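You operate a simulated robot arm through the tools that you are given. There is no shell and no other tool. Be economical: measure what you need, move in short steps, check, and stop when the job is done.

Carry out the task below with a simulated two-armed robot. There is one attempt and no reset: what you move stays moved.

## Task
Open the upper cupboard door, fetch the teal vase from the fourth shelf from the bottom of the tall cupboard and stand it on top of the grey slab and shut the door again. Then close the orange drawer. Then take the grey stopper on the top of the packing table and put it away on the top of the deep bench. Then put the orange pad on the top of the long bench. Then fetch the teal topped rod and stand it on the bench right of the rod rest. The order counts. Set down upright: teal vase, teal topped rod.

The check looks at the end state, three seconds after you hand in, the way a careful person would. Anything else that was tipped, shoved, dropped, spilled or broken makes it a failure. A push-on lid holds only when it is set on centred and level and pressed home; a screw cap is set on level and turned clockwise until tight.

## Robot
Two 7-joint arms with two-finger grippers on one trunk, on a base that drives. Base frame: it is fixed to the floor where the robot stands at the start and does not move with it; the origin is under the middle of the robot, x ahead of it, y to its left, z up. Lengths are in mm, angles in rad, forces in N, time in s.
The left shoulder is at the start at [60, 178, 1180], the right one opposite. With the tool pointing down near the work surface each hand reaches from about 160 to 640 mm from the robot's upright axis, wherever it stands, measured 20 degrees to its own side. Places, roughly: bench right of the rod rest (17x12 cm) [-1960, -780, 840]; grey slab (13x14x5 cm) [-1200, -300, 900]; grey stopper (4x4x4 cm) [800, -1900, 900]; orange drawer [900, -1700, 700]; orange pad (6x10x3 cm) [1200, -1900, 900]; teal topped rod (3x3x38 cm) [-2400, -2600, 1300]; teal vase (6x6x16 cm) [1000, -300, 1400]; top of the deep bench [500, 800, 800]; top of the long bench [-1600, 1400, 800]; upper cupboard door [900, -200, 1500]. Payload 1.96 kg a hand.
The TCP of each hand is the grasp point between the finger pads, 20 mm short of the fingertips. In the tool frame z runs along the fingers and y along their closing line. The gripper opens to 72 mm. The gripper's body begins 38 mm behind the TCP.
Orientation is told as [roll, pitch, yaw] about the base's x, y, z axes, in that order, counted from this pose: with the fingers straight down and closing along the base's y, the tool's x points along the base's -x, its y along +y and its z along -z.

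## Interface
- The arms move only by the tool drive_tool. It takes "left_series", "right_series" or both (then of equal length, played together; a hand with none holds still); each is a list of rows, each a list of 7 numbers: the shift along the tool's x, y, z in units of 20 mm (1.0 is 20 mm), then the turn, a rotation vector about the tool's x, y, z in units of 8 degrees (1.0 is 8 degrees), then the finger opening in cm, from 0 to 7.2. In form: [[x, y, z, rx, ry, rz, claw], ...]. A call has 1 to 8 rows; each row shifts and turns the commanded pose from where the row before left it, along the tool's axes as they then stand. A call with a number of a shift or a turn outside -1 to 1 is refused whole. Each row takes 0.2 s and may step no farther than 50 mm and 0.15 rad from the row before; otherwise, or with a gripper value out of range, the whole call is refused. Where a pose cannot be reached the arm comes as near as it can. A force on the tool above 40 N (or 10 N above the force at the start of the call, whichever is more), or a blocked arm, ends the call early, and 0.2 s more pass. Each finger travels about 153 mm/s and halts on what it meets, pressing with about 26 N; the grip force reading is that of the motor and also rises with nothing between the fingers. The clock runs only during rows and for 0.2 s after the last one: add rows that do not move to give the fingers time. The reply holds the time, the measured pose of the TCP, the force on the tool along the base axes, the opening and the grip force, in the units named above and with some noise, with the torque about the TCP (base axes, N m) and any sound that the robot's microphone picked up, and new pictures: "show" is both (left out), scene, wrist or none (wrist: the cameras of the hands that moved).
- Cameras (640 x 400 px; columns grow to the right, rows downward): "scene" is now at [14.2, 13.5, 1727.6]; the picture's right is [0.17, -0.99, -0.00], its down [-0.76, -0.13, -0.64] and it looks along [0.63, 0.11, -0.77] (base axes); focal length 214 px, centre (320, 200). "left" rides on the left gripper at [71, -19, -82] in its tool frame; the picture's right is [0.26, 0.97, 0.00], its down [-0.67, 0.18, -0.72] and it looks along [-0.69, 0.19, 0.70] (tool axes); focal length 280 px, centre (320, 200). "right" rides on the right gripper at [71, 19, -82] in its tool frame; the picture's right is [-0.26, 0.97, 0.00], its down [-0.67, -0.18, -0.72] and it looks along [-0.69, -0.19, 0.70] (tool axes); focal length 280 px, centre (320, 200). There is no depth. A picture from a camera that has moved, and an enlarged one, comes with that camera's place and axes in the base frame and with its lens.
- slide_trunk(by): slides the trunk up (or, below 0, down) by that many mm; the arms and the scene camera ride with it, the base frame stays. It gives what a move gives, with no picture.
- drive_base(legs): drives the robot by 1 to 6 legs, each [ahead, left, turn to the left] in mm, mm and rad, along the robot's own axes; the way and the turn of a leg run together, so that a leg with both is an arc; at most 1500 mm and 3.142 rad a leg. The arms and the cameras ride along, it lands a little off, and it stops where it bumps. It gives what a move gives, and a new picture of the scene camera.
- turn_head(pan, tilt): turns the head with the scene camera to pan (to the left, within 1.501 rad either way) and tilt (down, from -0.506 to 1.204), counted from straight ahead of the robot. It gives what a move gives, and a new picture of the scene camera.
- close_up(camera, box): a new picture of the part [left, top, right, bottom] of that camera's present view, enlarged. The clock stands still meanwhile.
- job_done(): hands the job in; it is judged then, once.

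Go step by step. Nothing tells you exact positions but the pictures and the camera data: compare them with the known pose of the tool, close in by small moves and look again before you grip or let go. The budget is 175 turns and 260 pictures, counting those below and the enlarged ones. Unless the task says otherwise, let go and move clear before handing in, and close with one line.

The tools are called after ">>>" as a command line: name --argument value ..., lists and objects as JSON in quotes. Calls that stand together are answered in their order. drive_tool: Moves the arms, as the interface text tells. Its arguments: {"type":"object","properties":{"left_series":{"type":"array","items":{"type":"array","items":{"type":"number"}}},"right_series":{"type":"array","items":{"type":"array","items":{"type":"number"}}},"show":{"type":"string","enum":["both","scene","wrist","none"]}},"required":[]} The other tools are called the same way: slide_trunk (by) slides the trunk up or down; drive_base (legs) drives the base; turn_head (pan, tilt) turns the head that bears the scene camera; close_up (camera, box) takes an enlarged picture of a part of a camera's view; job_done () hands the job in.

At the start:

```text
t: 0.0
left_position: [398.5, 51.5, 999.8]
left_ee_rot: [0.0, 0.0, 0.0]
left_wrist_force: [-0.1, -1.0, -1.0]
left_moment: [0.01, -0.01, -0.03]
left_finger_gap: 72.0
left_gripper_force: 0.0
right_position: [381.2, -356.4, 999.7]
right_ee_rot: [-0.001, 0.001, 0.0]
right_wrist_force: [-0.2, -0.2, -0.6]
right_moment: [-0.03, -0.01, 0.03]
right_finger_gap: 72.0
right_gripper_force: 0.0
trunk travel left (down, up): [-825.0, 165.0]
robot x, y, heading: [2.2, 2.0, -0.001]
head pan, tilt: [0.166, 0.88]
```

scene: 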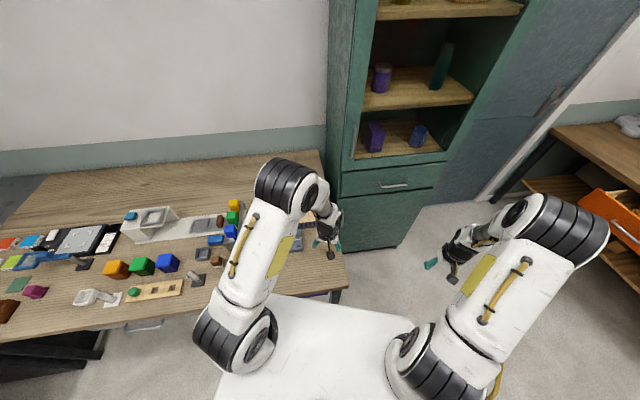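
right: 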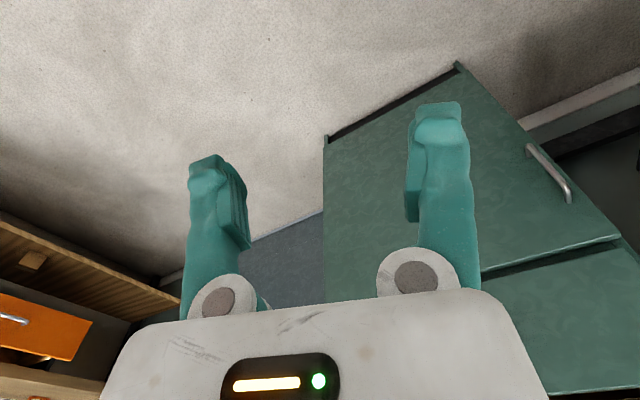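
left: 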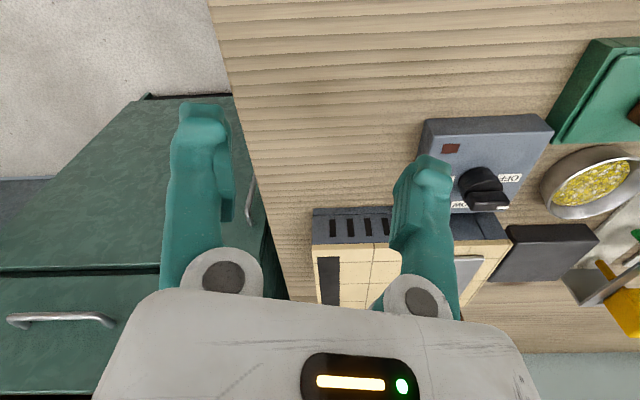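

I see the tall cupboard ahead and to the right, with the bench on the left. I'll turn the head to look at the cupboard and the surroundings.

>>> turn_head --pan -0.3 --tilt 0.1

>>> turn_head --pan -1.2 --tilt 0.5

```text
t: 1.1
left_position: [398.4, 50.3, 1000.8]
left_ee_rot: [-0.001, -0.001, -0.001]
left_wrist_force: [-0.2, 0.1, 0.1]
left_moment: [0.02, -0.03, -0.01]
left_finger_gap: 72.0
left_gripper_force: 0.0
right_position: [381.4, -357.3, 1000.4]
right_ee_rot: [0.001, -0.001, -0.002]
right_wrist_force: [-0.2, -0.2, -0.2]
right_moment: [-0.01, 0.04, 0.0]
right_finger_gap: 72.0
right_gripper_force: 0.0
trunk travel left (down, up): [-825.0, 165.0]
robot x, y, heading: [0.7, 1.1, 0.003]
head pan, tilt: [-0.3, 0.099]
camera scene: at [26.6, -26.3, 1796.8], right [-0.3, -0.96, 0.0], down [-0.1, 0.03, -0.99], along [0.95, -0.29, -0.1], focal length 214 px, centre (320, 200)
```

scene: 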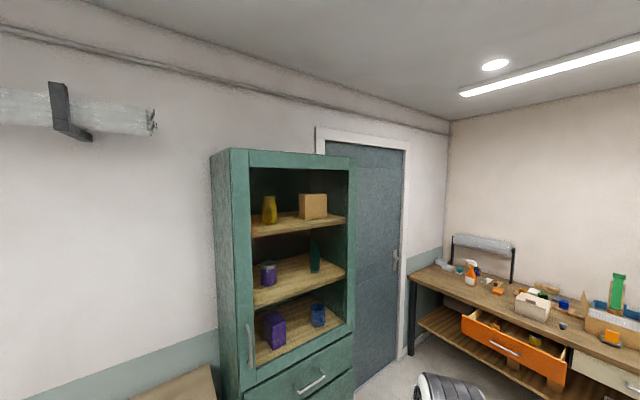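

```text
t: 2.3
left_position: [399.2, 50.7, 999.2]
left_ee_rot: [0.0, -0.001, 0.001]
left_wrist_force: [1.0, 0.1, -0.6]
left_moment: [-0.01, 0.01, -0.02]
left_finger_gap: 72.2
left_gripper_force: 0.1
right_position: [381.8, -356.4, 999.5]
right_ee_rot: [0.0, 0.0, -0.001]
right_wrist_force: [-0.2, 0.0, -0.2]
right_moment: [0.0, 0.02, -0.02]
right_finger_gap: 71.9
right_gripper_force: 0.1
trunk travel left (down, up): [-825.0, 165.0]
robot x, y, heading: [-0.7, 1.6, -0.004]
head pan, tilt: [-1.201, 0.499]
camera scene: at [-28.3, -83.9, 1759.8], right [-0.93, -0.36, 0.0], down [-0.17, 0.45, -0.88], along [0.32, -0.82, -0.48], focal length 214 px, centre (320, 200)
```

scene: 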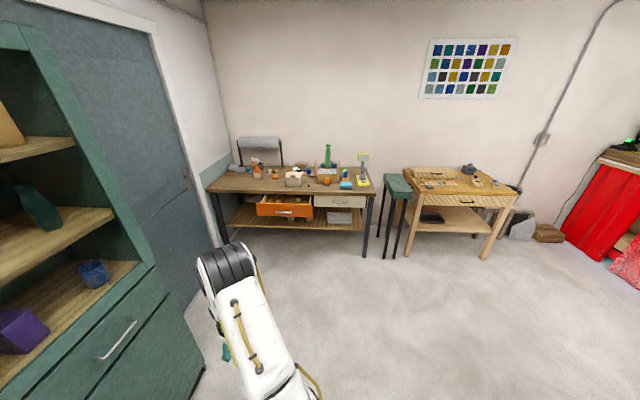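

Two benches to the right, the drawer is orange. I'll go back to the cupboard and zoom in on its door and handle.

>>> turn_head --pan -0.3 --tilt 0.35

>>> close_up --camera "scene" --box '[200, 80, 400, 205]'

>>> close_up --camera "scene" --box '[200, 190, 400, 315]'

```text
t: 3.5
left_position: [398.4, 50.0, 999.5]
left_ee_rot: [0.002, 0.0, 0.0]
left_wrist_force: [0.2, 0.1, -0.7]
left_moment: [0.03, -0.02, 0.02]
left_finger_gap: 72.2
left_gripper_force: 0.1
right_position: [381.5, -356.4, 999.7]
right_ee_rot: [0.001, -0.001, -0.001]
right_wrist_force: [-0.2, -0.1, -0.3]
right_moment: [0.0, 0.01, -0.04]
right_finger_gap: 71.8
right_gripper_force: 0.1
trunk travel left (down, up): [-825.0, 165.0]
robot x, y, heading: [1.0, -1.4, -0.0]
head pan, tilt: [-0.3, 0.351]
camera scene: at [27.5, -26.8, 1773.4], right [-0.3, -0.95, 0.0], down [-0.33, 0.1, -0.94], along [0.9, -0.28, -0.34], focal length 214 px, centre (320, 200)
```

scene: 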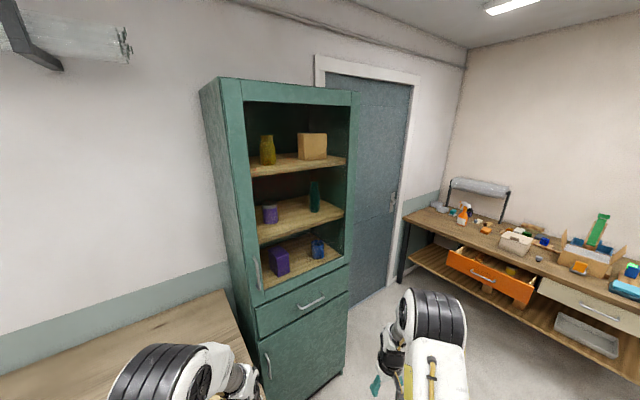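

```text
3.20 times, centred on (300, 142) of scene
camera zoom: at [27.5, -26.8, 1773.4], right [-0.3, -0.95, 0.0], down [-0.33, 0.1, -0.94], along [0.9, -0.28, -0.34], focal length 686 px, centre (384, 384)
```

zoom: 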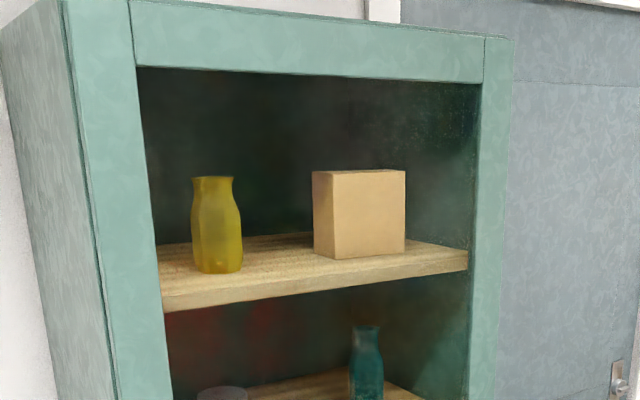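

```text
3.20 times, centred on (300, 252) of scene
camera zoom: at [27.5, -26.8, 1773.4], right [-0.3, -0.95, 0.0], down [-0.33, 0.1, -0.94], along [0.9, -0.28, -0.34], focal length 686 px, centre (384, 32)
```

zoom: 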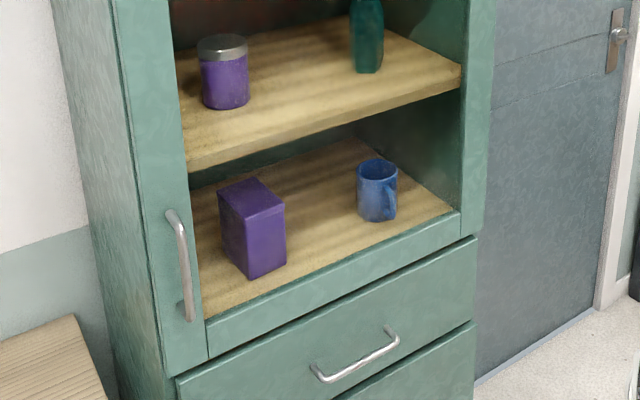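

The cupboard is turned about 0.25 rad; its glass door has the handle on its left stile, so the hinge is on the right. I'll face it and move right so the bench is clear of me.

>>> drive_base --legs '[[0, 0, 0.25], [0, -420, 0]]'

>>> turn_head --pan 0.0 --tilt 0.45

>>> turn_head --pan 0.7 --tilt 1.2

```text
t: 7.0
left_position: [476.8, -250.4, 1000.8]
left_ee_rot: [-0.001, 0.0, 0.257]
left_wrist_force: [1.0, -0.2, -0.7]
left_moment: [0.01, 0.02, 0.0]
left_finger_gap: 72.5
left_gripper_force: 0.1
right_position: [563.0, -648.8, 999.5]
right_ee_rot: [0.002, 0.002, 0.256]
right_wrist_force: [0.1, 0.1, 0.4]
right_moment: [0.03, 0.01, 0.0]
right_finger_gap: 72.2
right_gripper_force: 0.1
trunk travel left (down, up): [-825.0, 165.0]
robot x, y, heading: [104.0, -401.7, 0.259]
head pan, tilt: [-0.3, 0.351]
camera scene: at [137.5, -417.9, 1773.5], right [-0.04, -1.0, 0.0], down [-0.34, 0.01, -0.94], along [0.94, -0.04, -0.34], focal length 214 px, centre (320, 200)
```

scene: 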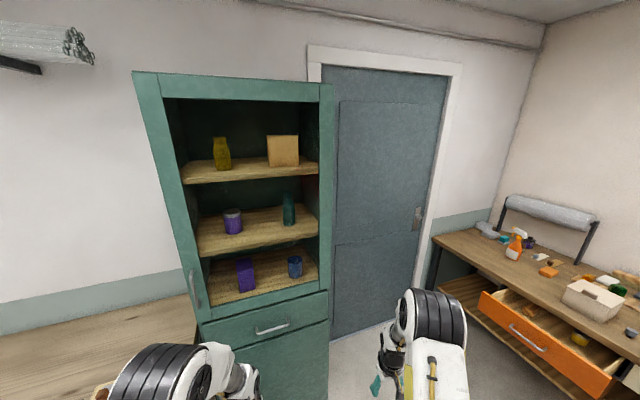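

```text
t: 7.8
left_position: [476.0, -250.6, 999.8]
left_ee_rot: [0.001, 0.001, 0.257]
left_wrist_force: [0.3, 0.1, 0.2]
left_moment: [-0.01, -0.01, 0.01]
left_finger_gap: 71.8
left_gripper_force: 0.0
right_position: [564.4, -649.5, 999.4]
right_ee_rot: [0.002, 0.0, 0.255]
right_wrist_force: [-0.1, 0.5, 0.1]
right_moment: [0.02, 0.0, -0.02]
right_finger_gap: 72.0
right_gripper_force: 0.0
trunk travel left (down, up): [-825.0, 165.0]
robot x, y, heading: [104.0, -401.7, 0.26]
head pan, tilt: [0.0, 0.45]
camera scene: at [133.7, -391.7, 1764.3], right [0.25, -0.97, 0.0], down [-0.42, -0.11, -0.9], along [0.87, 0.23, -0.44], focal length 214 px, centre (320, 200)
```

scene: 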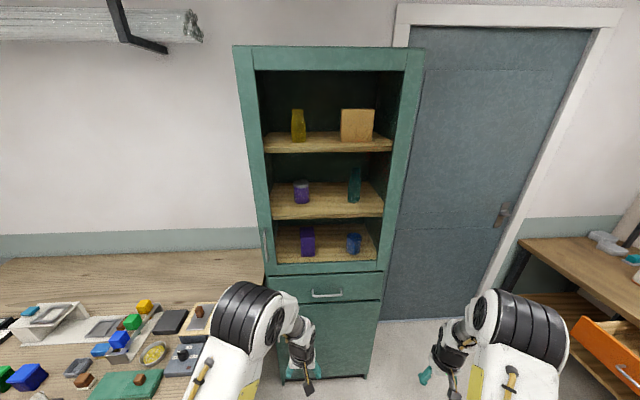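

```text
t: 8.8
left_position: [475.8, -250.2, 999.4]
left_ee_rot: [0.0, -0.001, 0.256]
left_wrist_force: [-0.6, 0.1, 0.1]
left_moment: [0.0, 0.02, 0.03]
left_finger_gap: 72.2
left_gripper_force: 0.0
right_position: [565.0, -649.0, 999.6]
right_ee_rot: [0.001, -0.001, 0.256]
right_wrist_force: [0.4, -0.8, -0.3]
right_moment: [0.01, 0.02, -0.02]
right_finger_gap: 72.0
right_gripper_force: 0.0
trunk travel left (down, up): [-825.0, 165.0]
robot x, y, heading: [105.2, -399.3, 0.258]
head pan, tilt: [0.7, 1.201]
camera scene: at [77.1, -368.8, 1706.1], right [0.82, -0.58, 0.0], down [-0.54, -0.76, -0.36], along [0.21, 0.3, -0.93], focal length 214 px, centre (320, 200)
```

scene: 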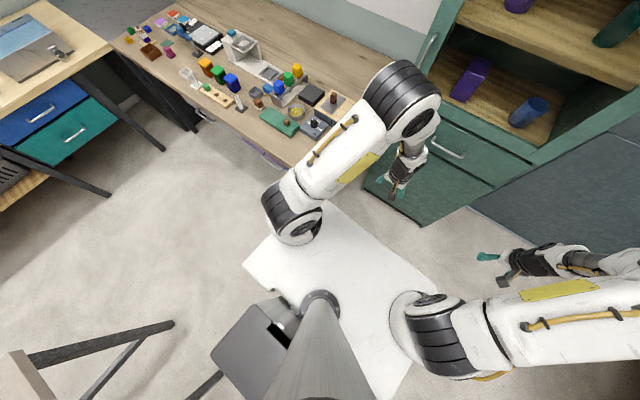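

Heading now matches the cupboard front, about 820 mm ahead of me. I take enlarged views of the handle and the vase to measure.

>>> turn_head --pan 0.0 --tilt 0.45

>>> close_up --camera "scene" --box '[240, 150, 400, 250]'

>>> close_up --camera "scene" --box '[220, 200, 380, 300]'

```text
t: 9.9
left_position: [477.3, -250.5, 999.7]
left_ee_rot: [0.001, 0.001, 0.257]
left_wrist_force: [-0.7, -0.1, 1.1]
left_moment: [-0.01, -0.03, -0.01]
left_finger_gap: 71.9
left_gripper_force: 0.1
right_position: [563.5, -649.5, 999.2]
right_ee_rot: [-0.001, 0.0, 0.256]
right_wrist_force: [0.6, 0.7, 0.6]
right_moment: [-0.02, 0.01, 0.0]
right_finger_gap: 71.9
right_gripper_force: 0.1
trunk travel left (down, up): [-825.0, 165.0]
robot x, y, heading: [105.8, -402.1, 0.256]
head pan, tilt: [0.0, 0.45]
camera scene: at [133.5, -391.1, 1764.2], right [0.25, -0.97, 0.0], down [-0.42, -0.11, -0.9], along [0.87, 0.23, -0.44], focal length 214 px, centre (320, 200)
```

scene: 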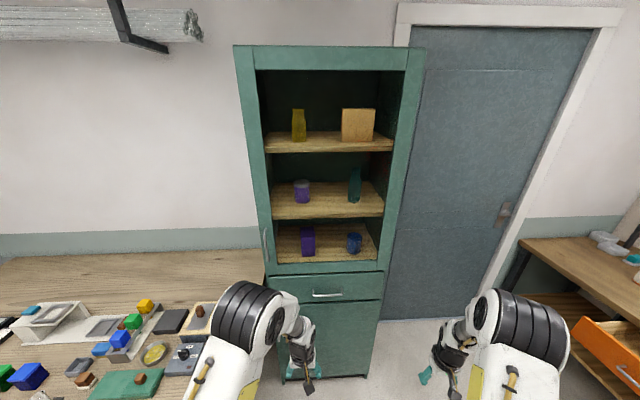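

```text
4.00 times, centred on (320, 200) of scene
camera zoom: at [133.5, -391.1, 1764.2], right [0.25, -0.97, 0.0], down [-0.42, -0.11, -0.9], along [0.87, 0.23, -0.44], focal length 858 px, centre (320, 200)
```

zoom: 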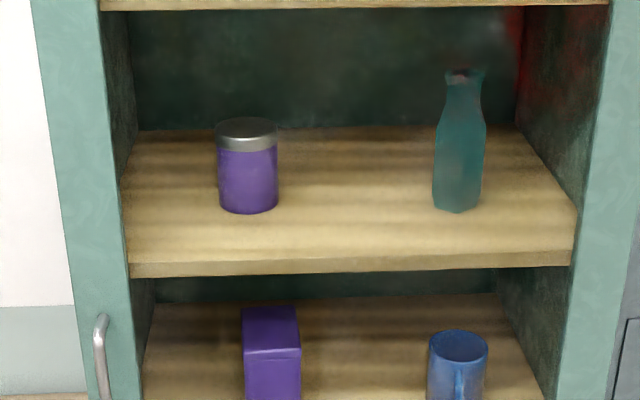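

```text
4.00 times, centred on (300, 250) of scene
camera zoom: at [133.5, -391.1, 1764.2], right [0.25, -0.97, 0.0], down [-0.42, -0.11, -0.9], along [0.87, 0.23, -0.44], focal length 858 px, centre (400, 0)
```

zoom: 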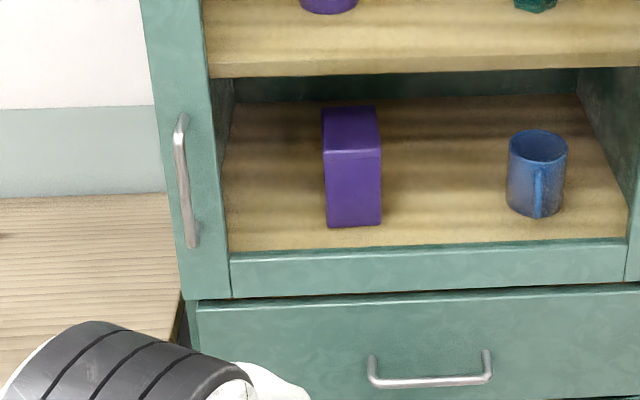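

Handle is about 755–790 mm ahead, 235 mm left, z about 1090–1260. I turn the left hand to point forward while moving it up, left and ahead.

>>> drive_tool --left_series '[[-1, 0.75, -0.6, 0, -0.94, 0, 7.2], [-1, 0.75, -0.5, 0, -0.94, 0, 7.2], [-1, 0.75, -0.4, 0, -0.94, 0, 7.2], [-1, 0.75, -0.3, 0, -0.94, 0, 7.2], [-1, 0.75, -0.1, 0, -0.94, 0, 7.2], [-1, 0.75, 0.1, 0, -0.94, 0, 7.2], [-1, 0.75, 0.3, 0, -0.94, 0, 7.2], [-1, 0.75, 0.5, 0, -0.94, 0, 7.2]]' --show "none"

>>> drive_tool --left_series '[[-0.5, 0.75, 0.5, 0, -0.94, 0, 7.2], [-0.5, 0.75, 0.5, 0, -0.94, 0, 7.2], [-0.5, 0.75, 0.5, 0, -0.94, 0, 7.2], [-0.5, 0.75, 0.5, 0, -0.94, 0, 7.2], [0, 0, 0, 0, 0, 0, 7.2]]'

```text
t: 11.8
left_position: [586.9, -96.9, 1093.1]
left_ee_rot: [-0.001, -1.05, 0.256]
left_wrist_force: [-0.1, 0.8, 0.2]
left_moment: [0.01, -0.02, -0.04]
left_finger_gap: 72.2
left_gripper_force: 0.1
right_position: [564.1, -648.7, 998.7]
right_ee_rot: [-0.002, 0.003, 0.257]
right_wrist_force: [1.8, 0.7, 0.9]
right_moment: [-0.01, 0.01, 0.0]
right_finger_gap: 72.0
right_gripper_force: 0.0
trunk travel left (down, up): [-825.0, 165.0]
robot x, y, heading: [107.0, -399.6, 0.256]
head pan, tilt: [0.0, 0.45]
```

```text
t: 12.9
left_position: [620.0, -26.2, 1118.9]
left_ee_rot: [3.112, -1.564, -2.856]
left_wrist_force: [0.2, -0.1, -0.1]
left_moment: [-0.01, 0.0, 0.01]
left_finger_gap: 72.1
left_gripper_force: 0.1
right_position: [562.7, -650.2, 1000.0]
right_ee_rot: [-0.001, 0.0, 0.256]
right_wrist_force: [0.3, 0.2, 0.3]
right_moment: [0.0, -0.02, 0.02]
right_finger_gap: 72.0
right_gripper_force: 0.1
trunk travel left (down, up): [-825.0, 165.0]
robot x, y, heading: [101.6, -398.9, 0.258]
head pan, tilt: [0.0, 0.45]
camera scene: at [133.2, -391.9, 1764.3], right [0.25, -0.97, 0.0], down [-0.42, -0.11, -0.9], along [0.87, 0.23, -0.43], focal length 214 px, centre (320, 200)
camera left: at [545.3, -66.5, 1046.1], right [-0.24, 0.93, -0.26], down [-0.74, -0.01, 0.67], along [0.62, 0.36, 0.69], focal length 280 px, centre (320, 200)
```

scene: 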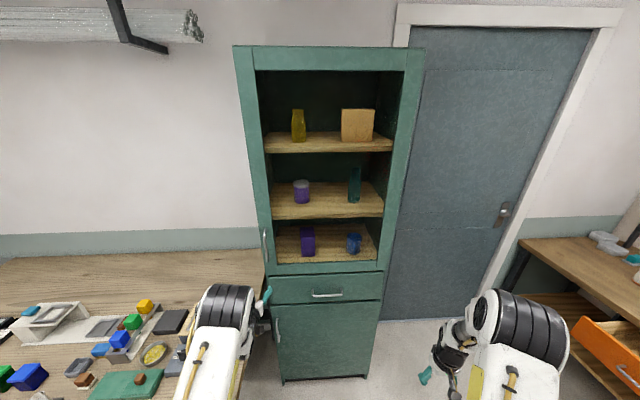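
left: 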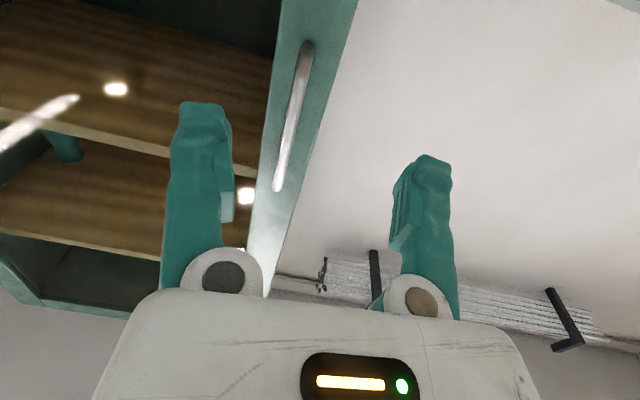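

Triangulated: handle bar at about n=754 (ahead), u=222 left, z 1119–1284. I raise the hand 80 mm and move forward to 50 mm short of it.

>>> drive_tool --left_series '[[-1, -0.1, 0.6, 0, 0, 0, 7.2], [-1, -0.1, 0.6, 0, 0, 0, 7.2], [-1, -0.1, 0.6, 0, 0, 0, 7.2], [-1, -0.1, 0.6, 0, 0, 0, 7.2], [0, 0, 0.9, 0, 0, 0, 7.2], [0, 0, 0.9, 0, 0, 0, 7.2], [0, 0, 0.9, 0, 0, 0, 7.2], [0, 0, 0, 0, 0, 0, 7.2]]'

```text
t: 14.8
left_position: [720.4, -9.4, 1198.6]
left_ee_rot: [-3.132, -1.567, -2.893]
left_wrist_force: [-0.5, 1.1, -0.7]
left_moment: [0.0, 0.02, 0.03]
left_finger_gap: 72.3
left_gripper_force: 0.1
right_position: [563.0, -649.0, 1000.6]
right_ee_rot: [-0.002, 0.0, 0.257]
right_wrist_force: [-0.7, -0.8, 0.5]
right_moment: [0.0, -0.01, -0.03]
right_finger_gap: 72.4
right_gripper_force: 0.0
trunk travel left (down, up): [-825.0, 165.0]
robot x, y, heading: [101.6, -397.7, 0.255]
head pan, tilt: [0.0, 0.45]
camera scene: at [133.4, -391.2, 1764.3], right [0.25, -0.97, 0.0], down [-0.42, -0.11, -0.9], along [0.87, 0.23, -0.44], focal length 214 px, centre (320, 200)
camera left: at [645.9, -49.3, 1126.4], right [-0.24, 0.93, -0.26], down [-0.74, -0.01, 0.67], along [0.63, 0.36, 0.69], focal length 280 px, centre (320, 200)
```

scene: 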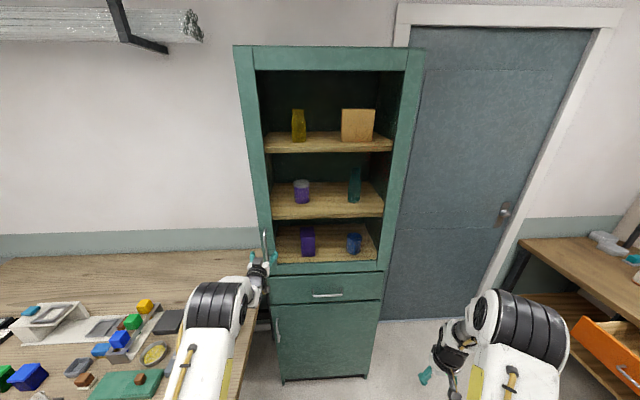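
left: 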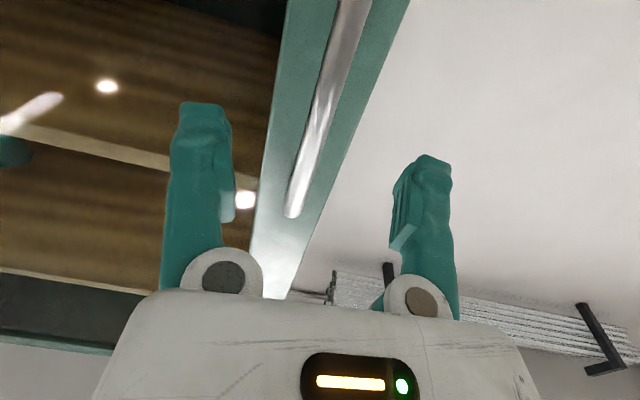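

The bar is centred between the fingers, about 55 mm ahead. I advance and close.

>>> drive_tool --left_series '[[0, 0, 0.9, 0, 0, 0, 7.2], [0, 0, 0.9, 0, 0, 0, 7.2], [0, 0, 0.9, 0, 0, 0, 7.2], [0, 0, 0, 0, 0, 0, 7.2], [0, 0, 0, 0, 0, 0, 3], [0, 0, 0, 0, 0, 0, 0], [0, 0, 0, 0, 0, 0, 0]]'

```text
t: 16.4
left_position: [771.6, 5.2, 1200.9]
left_ee_rot: [-3.14, -1.566, -2.888]
left_wrist_force: [-0.1, -0.3, -0.8]
left_moment: [-0.03, 0.0, 0.01]
left_finger_gap: 0.0
left_gripper_force: 26.8
right_position: [563.3, -649.2, 999.1]
right_ee_rot: [0.0, 0.0, 0.259]
right_wrist_force: [-0.2, -0.3, 0.3]
right_moment: [0.01, 0.01, 0.01]
right_finger_gap: 72.2
right_gripper_force: 0.0
trunk travel left (down, up): [-825.0, 165.0]
robot x, y, heading: [104.2, -402.2, 0.255]
head pan, tilt: [0.0, 0.45]
camera scene: at [133.5, -391.2, 1764.3], right [0.25, -0.97, 0.0], down [-0.42, -0.11, -0.9], along [0.87, 0.23, -0.44], focal length 214 px, centre (320, 200)
camera left: at [697.6, -35.6, 1127.6], right [-0.24, 0.93, -0.26], down [-0.74, -0.01, 0.67], along [0.63, 0.36, 0.69], focal length 280 px, centre (320, 200)
```

scene: 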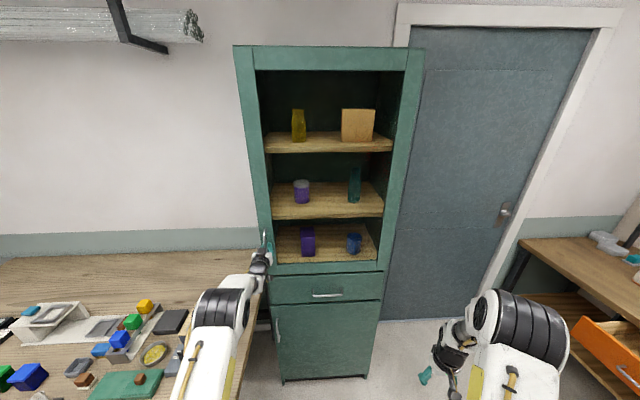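
left: 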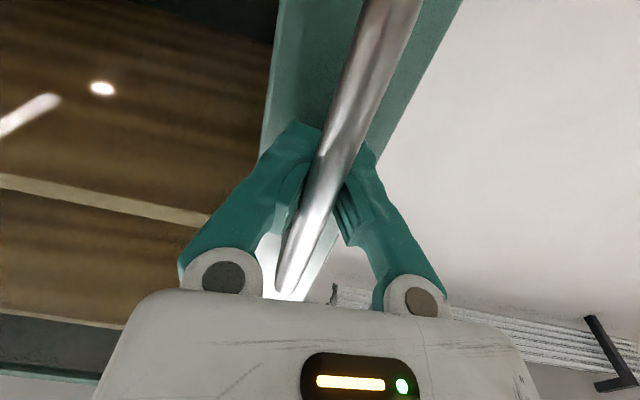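

The gripper reads closed although the bar seems to pass through the grasp; I take a closer look before pulling.

>>> close_up --camera "left" --box '[220, 80, 440, 300]'

>>> close_up --camera "scene" --box '[230, 220, 310, 290]'

```text
1.82 times, centred on (330, 190) of left
camera zoom: at [697.6, -35.6, 1127.6], right [-0.24, 0.93, -0.26], down [-0.74, -0.01, 0.67], along [0.63, 0.36, 0.69], focal length 510 px, centre (302, 218)
```

zoom: 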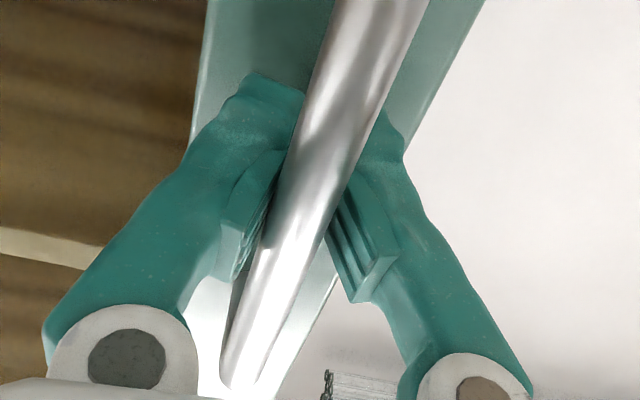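

```text
5.71 times, centred on (270, 255) of scene
camera zoom: at [133.5, -391.2, 1764.3], right [0.25, -0.97, 0.0], down [-0.42, -0.11, -0.9], along [0.87, 0.23, -0.44], focal length 1226 px, centre (606, -114)
```

zoom: 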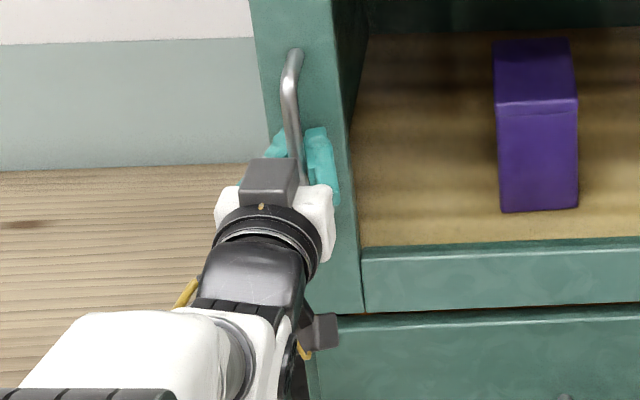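

The fingers do hold the bar. I pull along the door's arc (radius about 540 mm), turning the hand with the door.

>>> drive_tool --left_series '[[0, 0, -0.8, -0.21, 0, 0, 0], [0, 0, -0.8, -0.21, 0, 0, 0], [0, 0, -0.8, -0.21, 0, 0, 0], [0, 0, -0.8, -0.21, 0, 0, 0], [0, 0, -0.8, -0.21, 0, 0, 0], [0, 0, -0.8, -0.21, 0, 0, 0]]' --show "scene"

```text
t: 17.8
left_position: [685.9, -35.9, 1198.0]
left_ee_rot: [2.11, -1.563, -1.683]
left_wrist_force: [18.7, -30.6, -0.8]
left_moment: [-0.06, 0.08, 0.36]
left_finger_gap: 0.0
left_gripper_force: 26.5
right_position: [566.6, -654.7, 997.1]
right_ee_rot: [0.007, 0.002, 0.254]
right_wrist_force: [-1.1, -0.1, 0.4]
right_moment: [0.0, 0.0, 0.0]
right_finger_gap: 72.0
right_gripper_force: 0.0
trunk travel left (down, up): [-825.0, 165.0]
robot x, y, heading: [102.6, -397.0, 0.255]
head pan, tilt: [0.0, 0.45]
camera scene: at [139.1, -401.6, 1764.2], right [0.25, -0.97, -0.01], down [-0.42, -0.1, -0.9], along [0.87, 0.23, -0.44], focal length 214 px, centre (320, 200)
```

scene: 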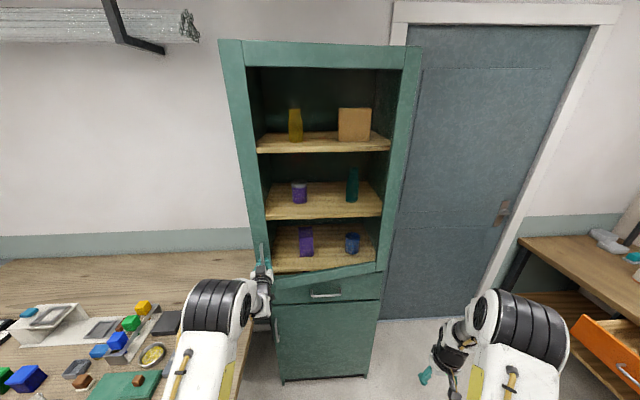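

The door is opening; the sideways force shows the hand must go a bit further right (the bar stands ahead of the hinge). I correct and continue.

>>> drive_tool --left_series '[[0, -0.4, -0.4, -0.21, 0, 0, 0], [0, -0.08, -0.8, -0.21, 0, 0, 0], [0, -0.08, -0.8, -0.21, 0, 0, 0], [0, -0.08, -0.8, -0.21, 0, 0, 0], [0, -0.08, -0.8, -0.21, 0, 0, 0], [0, -0.08, -0.8, -0.21, 0, 0, 0], [0, -0.08, -0.8, -0.21, 0, 0, 0], [0, -0.08, -0.8, -0.21, 0, 0, 0]]' --show "none"

>>> drive_tool --left_series '[[0, -0.08, -0.8, -0.21, 0, 0, 0], [0, -0.08, -0.8, -0.21, 0, 0, 0], [0, -0.08, -0.8, -0.21, 0, 0, 0], [0, -0.08, -0.8, -0.21, 0, 0, 0], [0, -0.08, -0.8, -0.21, 0, 0, 0], [0, -0.08, -0.8, -0.21, 0, 0, 0]]' --show "scene"

```text
t: 19.6
left_position: [590.3, -108.4, 1198.5]
left_ee_rot: [2.356, -1.564, -1.687]
left_wrist_force: [13.8, -15.7, -1.0]
left_moment: [-0.24, 0.16, 0.23]
left_finger_gap: 0.0
left_gripper_force: 26.5
right_position: [566.6, -650.9, 997.7]
right_ee_rot: [0.004, 0.002, 0.258]
right_wrist_force: [-0.9, -0.5, -0.4]
right_moment: [-0.01, 0.0, -0.04]
right_finger_gap: 72.0
right_gripper_force: 0.1
trunk travel left (down, up): [-825.0, 165.0]
robot x, y, heading: [103.2, -399.0, 0.258]
head pan, tilt: [0.0, 0.45]
```

```text
t: 20.9
left_position: [526.3, -178.5, 1194.7]
left_ee_rot: [2.538, -1.568, -1.696]
left_wrist_force: [16.3, -13.2, 2.2]
left_moment: [-0.23, 0.12, 0.25]
left_finger_gap: 0.0
left_gripper_force: 26.3
right_position: [565.7, -651.5, 996.6]
right_ee_rot: [0.003, 0.001, 0.256]
right_wrist_force: [0.2, 0.4, -0.8]
right_moment: [0.01, -0.02, 0.03]
right_finger_gap: 71.9
right_gripper_force: 0.2
trunk travel left (down, up): [-825.0, 165.0]
robot x, y, heading: [104.4, -401.4, 0.258]
head pan, tilt: [0.0, 0.45]
camera scene: at [138.7, -396.1, 1764.1], right [0.25, -0.97, 0.0], down [-0.42, -0.11, -0.9], along [0.87, 0.23, -0.44], focal length 214 px, centre (320, 200)
```

scene: 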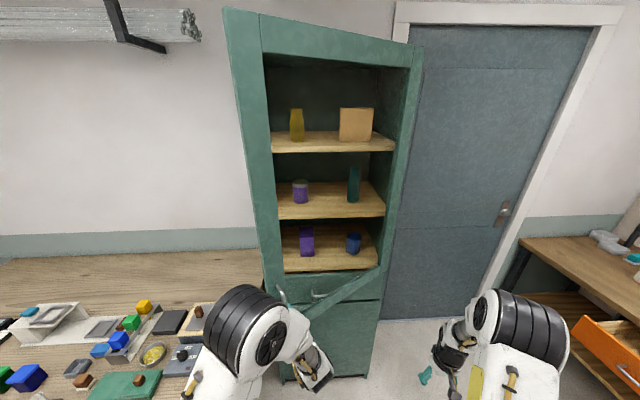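

Door is open about 33°. I let go, back off, and bring the hand left around the door's edge so it can push from the inside.

>>> drive_tool --left_series '[[0, 0, 0, 0, 0, 0, 7.2], [0, 0, 0, 0, 0, 0, 7.2], [0, 0, -1, 0, 0, 0, 7.2], [0, 0, -1, 0, 0, 0, 7.2], [0, 0, -1, 0, 0, 0, 7.2], [0, 0, -1, 0, 0, 0, 7.2], [0, 0, -1, 0, 0, 0, 7.2]]' --show "scene"

>>> drive_tool --left_series '[[0, 1, 0.3, 0.52, 0, 0, 7.2], [0, 1, 0.3, 0.52, 0, 0, 7.2], [0, 1, 0.3, 0.52, 0, 0, 7.2], [0, 1, 0.3, 0.52, 0, 0, 7.2], [0, 1, 0.3, 0.52, 0, 0, 4], [0, 1, 0.3, 0.52, 0, 0, 2], [0, 1, 0.2, 0.52, 0, 0, 0], [0, 1, 0.2, 0.52, 0, 0, 0]]' --show "both"

```text
t: 22.6
left_position: [454.6, -251.8, 1196.5]
left_ee_rot: [-2.647, -1.565, -2.794]
left_wrist_force: [0.7, -0.4, -1.1]
left_moment: [0.01, 0.0, -0.05]
left_finger_gap: 71.8
left_gripper_force: 0.1
right_position: [563.0, -648.6, 999.4]
right_ee_rot: [0.001, 0.0, 0.256]
right_wrist_force: [0.2, 0.6, 0.0]
right_moment: [0.02, 0.01, -0.01]
right_finger_gap: 72.0
right_gripper_force: 0.0
trunk travel left (down, up): [-825.0, 165.0]
robot x, y, heading: [103.3, -402.0, 0.259]
head pan, tilt: [0.0, 0.45]
camera scene: at [133.3, -392.0, 1764.3], right [0.25, -0.97, 0.0], down [-0.42, -0.11, -0.9], along [0.87, 0.23, -0.44], focal length 214 px, centre (320, 200)
```

scene: 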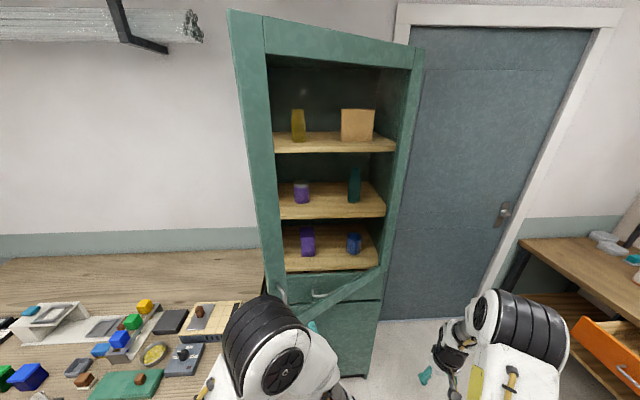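

```text
t: 24.4
left_position: [489.8, -126.5, 1145.0]
left_ee_rot: [-2.853, -1.567, 3.115]
left_wrist_force: [1.3, 0.4, 0.5]
left_moment: [-0.04, -0.02, -0.03]
left_finger_gap: 0.0
left_gripper_force: 25.9
left hand out of reach, approached as far as the arm can: row 2, 3, 4, 5, 6, 7
right_position: [563.9, -648.5, 1000.3]
right_ee_rot: [-0.003, 0.0, 0.255]
right_wrist_force: [-0.2, -0.4, -0.1]
right_moment: [-0.05, 0.01, -0.01]
right_finger_gap: 72.2
right_gripper_force: 0.1
trunk travel left (down, up): [-825.0, 165.0]
robot x, y, heading: [105.9, -398.6, 0.251]
head pan, tilt: [0.0, 0.45]
camera scene: at [133.7, -390.0, 1764.2], right [0.25, -0.97, 0.0], down [-0.42, -0.11, -0.9], along [0.87, 0.23, -0.44], focal length 214 px, centre (320, 200)
camera left: at [415.3, -168.0, 1072.2], right [-0.25, 0.93, -0.26], down [-0.74, -0.01, 0.67], along [0.62, 0.36, 0.69], focal length 280 px, centre (320, 200)
```

scene: 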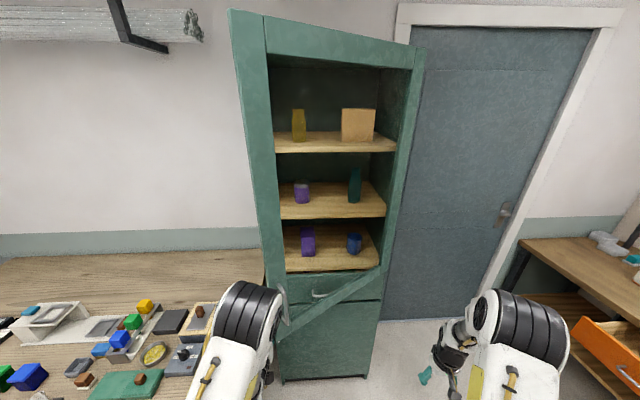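
left: 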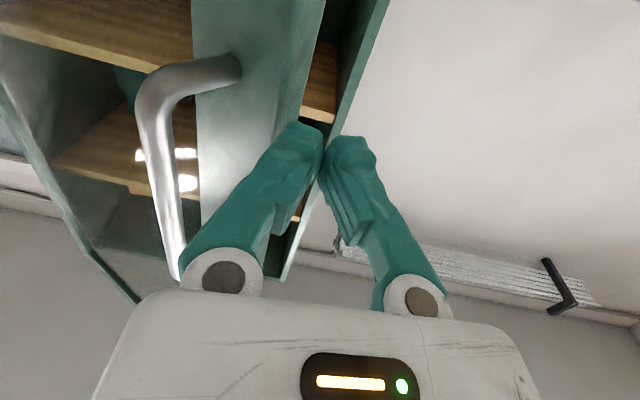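

The hand is just in front of the door's edge; I go 85 mm further left, then forward past the edge.

>>> drive_tool --left_series '[[0, 0.9, -0.3, 0, 0, 0, 0], [0, 0.9, 0, 0, 0, 0, 0], [0, 0.9, 0, 0, 0, 0, 0], [0, 0.9, 0, 0, 0, 0, 0], [0, 0.7, 0, 0, 0, 0, 0]]' --show "none"

>>> drive_tool --left_series '[[0, 0, 0.6, 0, 0, 0, 0], [0, 0, 0.6, 0, 0, 0, 0], [0, 0, 0.8, 0, 0, 0, 0]]'

```text
t: 25.6
left_position: [464.7, -45.0, 1141.0]
left_ee_rot: [-3.014, -1.568, -3.009]
left_wrist_force: [-0.1, 0.4, 0.2]
left_moment: [-0.02, 0.02, 0.03]
left_finger_gap: 0.0
left_gripper_force: 25.9
left hand out of reach, approached as far as the arm can: row 1
right_position: [563.0, -649.0, 999.8]
right_ee_rot: [-0.001, -0.001, 0.255]
right_wrist_force: [0.1, 0.6, -0.1]
right_moment: [0.0, -0.03, -0.02]
right_finger_gap: 72.0
right_gripper_force: 0.0
trunk travel left (down, up): [-825.0, 165.0]
robot x, y, heading: [103.5, -396.2, 0.26]
head pan, tilt: [0.0, 0.45]
```

```text
t: 26.4
left_position: [504.4, -35.9, 1141.3]
left_ee_rot: [3.045, -1.569, -2.784]
left_wrist_force: [-1.2, -0.4, 0.5]
left_moment: [0.01, -0.02, -0.01]
left_finger_gap: 0.3
left_gripper_force: 26.2
right_position: [563.4, -648.5, 999.3]
right_ee_rot: [0.0, 0.0, 0.257]
right_wrist_force: [-0.3, 0.1, 0.4]
right_moment: [-0.01, 0.0, 0.02]
right_finger_gap: 71.8
right_gripper_force: 0.0
trunk travel left (down, up): [-825.0, 165.0]
robot x, y, heading: [101.3, -401.7, 0.26]
head pan, tilt: [0.0, 0.45]
camera scene: at [133.9, -391.1, 1764.2], right [0.25, -0.97, 0.0], down [-0.42, -0.11, -0.9], along [0.87, 0.23, -0.44], focal length 214 px, centre (320, 200)
camera left: at [429.7, -76.2, 1070.4], right [-0.25, 0.93, -0.26], down [-0.74, -0.01, 0.67], along [0.62, 0.36, 0.69], focal length 280 px, centre (320, 200)
```

scene: 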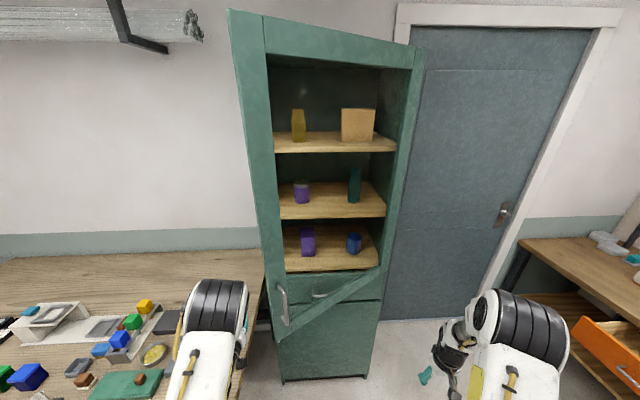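
left: 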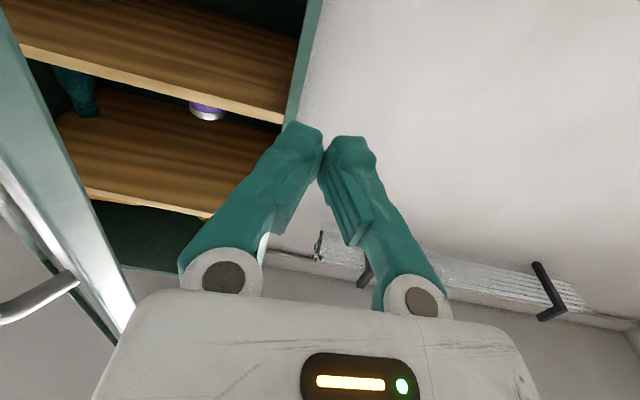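

The hand is now left of the door's edge. I go 90 mm further in, then turn the base right so the hand swings the door open.

>>> drive_tool --left_series '[[0, 0, 0.9, 0, 0, 0, 0], [0, 0, 0.9, 0, 0, 0, 0], [0, 0, 0.9, 0, 0, 0, 0], [0, 0, 0.9, 0, 0, 0, 0], [0, 0, 0.9, 0, 0, 0, 0]]' --show "none"

>>> drive_base --legs '[[0, 0, -0.4]]'

```text
t: 27.6
left_position: [592.7, -11.5, 1142.0]
left_ee_rot: [3.056, -1.567, -2.794]
left_wrist_force: [0.4, 0.1, -0.4]
left_moment: [-0.01, -0.02, 0.01]
left_finger_gap: 0.0
left_gripper_force: 26.2
right_position: [563.5, -648.1, 999.8]
right_ee_rot: [-0.001, 0.0, 0.258]
right_wrist_force: [-0.3, 0.9, 0.2]
right_moment: [-0.03, -0.01, -0.03]
right_finger_gap: 71.8
right_gripper_force: 0.1
trunk travel left (down, up): [-825.0, 165.0]
robot x, y, heading: [102.8, -400.4, 0.253]
head pan, tilt: [0.0, 0.45]
```

```text
t: 28.8
left_position: [649.9, -103.7, 1139.8]
left_ee_rot: [0.877, -1.563, -0.792]
left_wrist_force: [-1.1, 0.3, 0.0]
left_moment: [-0.01, 0.01, -0.01]
left_finger_gap: 0.1
left_gripper_force: 25.9
right_position: [500.1, -734.9, 1002.4]
right_ee_rot: [-0.003, -0.006, 0.053]
right_wrist_force: [-0.4, 0.2, 0.2]
right_moment: [-0.03, -0.01, 0.02]
right_finger_gap: 72.0
right_gripper_force: 0.1
trunk travel left (down, up): [-825.0, 165.0]
robot x, y, heading: [103.3, -403.1, 0.053]
head pan, tilt: [0.0, 0.45]
stopped in leg 1: the robot was blocked; the commanded pose is now the measured one
camera scene: at [127.9, -393.3, 1764.4], right [0.05, -1.0, 0.0], down [-0.43, -0.03, -0.9], along [0.9, 0.05, -0.43], focal length 214 px, centre (320, 200)
```

scene: 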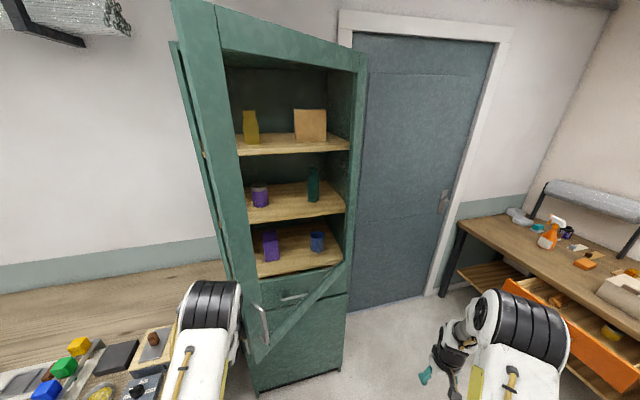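

The base stopped because the forearm met the door's edge. I'll push sideways with the arm itself.

>>> drive_tool --left_series '[[0, -0.6, 0, 0, 0, 0, 0], [0, -0.8, 0, 0, 0, 0, 0], [0, -0.8, 0, 0, 0, 0, 0], [0, -0.8, 0, 0, 0, 0, 0], [0, -0.8, 0, 0, 0, 0, 0], [0, -0.8, 0, 0, 0, 0, 0], [0, -0.8, 0, 0, 0, 0, 0]]'

```text
t: 30.4
left_position: [666.2, -216.8, 1138.0]
left_ee_rot: [0.829, -1.556, -0.746]
left_wrist_force: [0.5, -0.7, 0.1]
left_moment: [0.01, 0.0, 0.02]
left_finger_gap: 0.0
left_gripper_force: 25.3
right_position: [505.9, -738.4, 998.9]
right_ee_rot: [0.002, -0.001, 0.051]
right_wrist_force: [-0.6, 1.0, 0.3]
right_moment: [0.04, 0.04, 0.01]
right_finger_gap: 72.2
right_gripper_force: 0.0
trunk travel left (down, up): [-825.0, 165.0]
robot x, y, heading: [104.3, -401.2, 0.05]
head pan, tilt: [0.0, 0.45]
camera scene: at [137.0, -399.1, 1764.3], right [0.05, -1.0, 0.0], down [-0.44, -0.02, -0.9], along [0.9, 0.05, -0.44], focal length 214 px, centre (320, 200)
camera left: at [584.9, -242.0, 1066.7], right [-0.08, 0.96, -0.25], down [-0.72, 0.12, 0.68], along [0.69, 0.24, 0.69], focal length 280 px, centre (320, 200)
```

scene: 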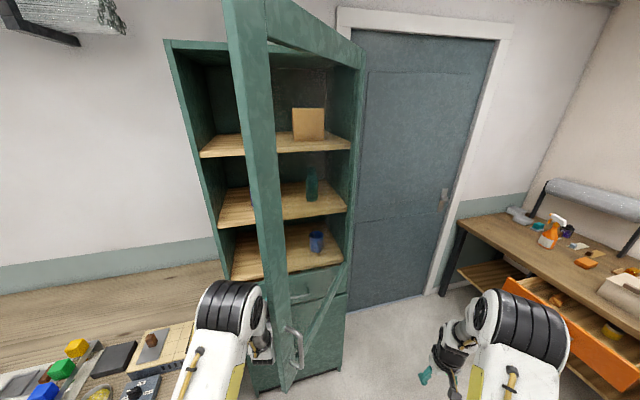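
left: 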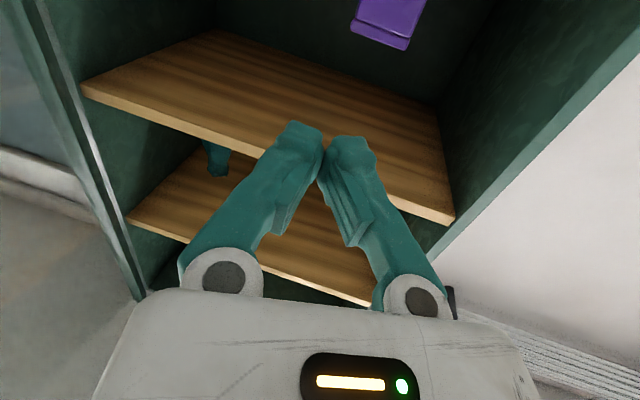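

The door swings nicely, now about 50°. I bring the hand back left, then turn the base further right to get the right arm out of the door's way.

>>> drive_tool --left_series '[[0, 1, 0, 0, 0, 0, 0], [0, 1, 0, 0, 0, 0, 0], [0, 1, 0, 0, 0, 0, 0], [0, 1, 0, 0, 0, 0, 0], [0, 1, 0, 0, 0, 0, 0], [0, 1, 0, 0, 0, 0, 0], [0, 1, 0, 0, 0, 0, 0], [0, 1, 0, 0, 0, 0, 0]]' --show "none"

>>> drive_base --legs '[[0, 0, -0.3]]'

```text
t: 32.2
left_position: [652.5, -53.7, 1139.0]
left_ee_rot: [0.75, -1.56, -0.671]
left_wrist_force: [-0.4, -0.6, 0.1]
left_moment: [-0.02, 0.0, -0.02]
left_finger_gap: 0.0
left_gripper_force: 25.3
right_position: [505.3, -737.5, 998.3]
right_ee_rot: [-0.002, 0.0, 0.052]
right_wrist_force: [-0.2, 0.6, -0.5]
right_moment: [0.0, 0.01, -0.01]
right_finger_gap: 72.0
right_gripper_force: 0.0
trunk travel left (down, up): [-825.0, 165.0]
robot x, y, heading: [103.0, -401.3, 0.052]
head pan, tilt: [0.0, 0.45]
```

```text
t: 33.5
left_position: [730.1, -230.1, 1139.4]
left_ee_rot: [0.783, -1.556, -0.995]
left_wrist_force: [-0.3, 0.5, 1.4]
left_moment: [0.03, 0.02, 0.0]
left_finger_gap: 0.3
left_gripper_force: 25.4
right_position: [388.6, -838.0, 999.5]
right_ee_rot: [-0.003, 0.0, -0.244]
right_wrist_force: [0.4, -0.6, 0.2]
right_moment: [-0.02, -0.01, 0.01]
right_finger_gap: 71.9
right_gripper_force: 0.0
trunk travel left (down, up): [-825.0, 165.0]
robot x, y, heading: [108.2, -398.9, -0.245]
head pan, tilt: [0.0, 0.45]
camera scene: at [134.1, -406.5, 1764.3], right [-0.24, -0.97, 0.0], down [-0.42, 0.1, -0.9], along [0.87, -0.22, -0.44], focal length 214 px, centre (320, 200)
```

scene: 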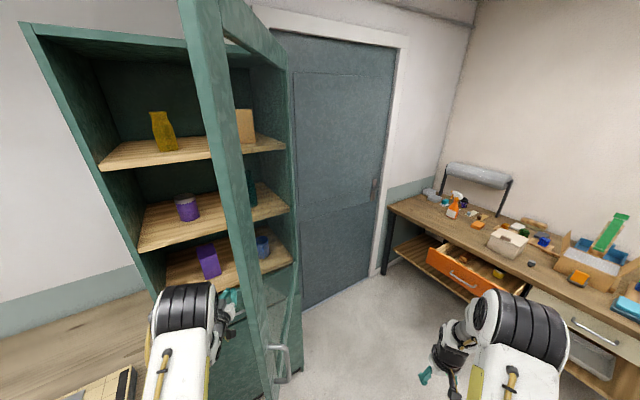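

Good. Now I push the door further open with the left arm.

>>> drive_tool --left_series '[[0, -1, 0.2, 0, 0, 0, 0], [0, -1, 0.2, 0, 0, 0, 0], [0, -1, 0.2, 0, 0, 0, 0], [0, -1, 0.2, 0, 0, 0, 0], [0, -1, 0.2, 0, 0, 0, 0], [0, -1, 0.2, 0, 0, 0, 0], [0, -1, 0.2, 0, 0, 0, 0], [0, -1, 0.2, 0, 0, 0, 0]]' --show "none"

>>> drive_tool --left_series '[[0, -1, 0, 0, 0, 0, 0], [0, -1, 0, 0, 0, 0, 0], [0, -1, 0, 0, 0, 0, 0], [0, -1, 0, 0, 0, 0, 0], [0, -1, 0, 0, 0, 0, 0], [0, -1, 0, 0, 0, 0, 0]]'

```text
t: 35.3
left_position: [727.4, -392.7, 1137.9]
left_ee_rot: [0.818, -1.556, -1.03]
left_wrist_force: [-0.3, -0.1, -0.1]
left_moment: [0.0, 0.01, -0.04]
left_finger_gap: 0.0
left_gripper_force: 26.2
right_position: [389.1, -840.4, 1000.7]
right_ee_rot: [0.001, 0.001, -0.244]
right_wrist_force: [0.4, 0.8, 1.1]
right_moment: [-0.03, 0.02, 0.02]
right_finger_gap: 71.9
right_gripper_force: 0.1
trunk travel left (down, up): [-825.0, 165.0]
robot x, y, heading: [104.9, -403.1, -0.244]
head pan, tilt: [0.0, 0.45]
```

```text
t: 36.7
left_position: [701.9, -512.0, 1135.0]
left_ee_rot: [0.824, -1.556, -1.038]
left_wrist_force: [0.1, 0.4, -1.0]
left_moment: [0.01, 0.0, 0.01]
left_finger_gap: 0.0
left_gripper_force: 25.7
right_position: [387.6, -840.5, 1000.0]
right_ee_rot: [0.0, -0.001, -0.244]
right_wrist_force: [0.0, -0.1, -0.5]
right_moment: [-0.01, -0.01, 0.01]
right_finger_gap: 71.9
right_gripper_force: 0.1
trunk travel left (down, up): [-825.0, 165.0]
robot x, y, heading: [102.6, -400.0, -0.246]
head pan, tilt: [0.0, 0.45]
camera scene: at [134.1, -408.1, 1764.3], right [-0.24, -0.97, 0.0], down [-0.42, 0.11, -0.9], along [0.87, -0.22, -0.44], focal length 214 px, centre (320, 200)
camera left: at [617.1, -512.3, 1064.7], right [0.2, 0.95, -0.25], down [-0.66, 0.32, 0.68], along [0.73, 0.03, 0.69], focal length 280 px, centre (320, 200)
```

scene: 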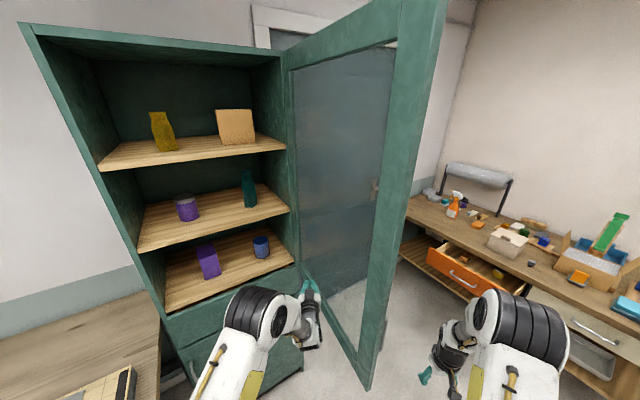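
left: 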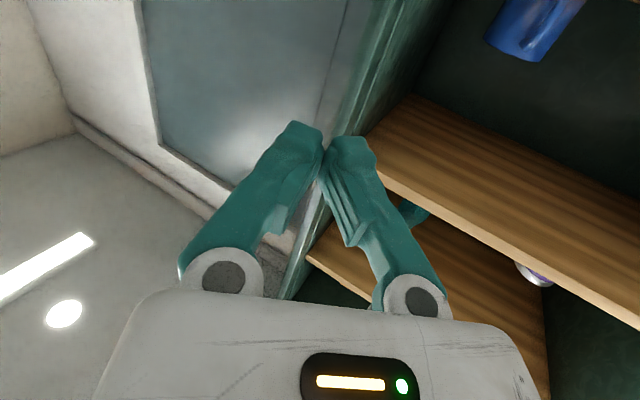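

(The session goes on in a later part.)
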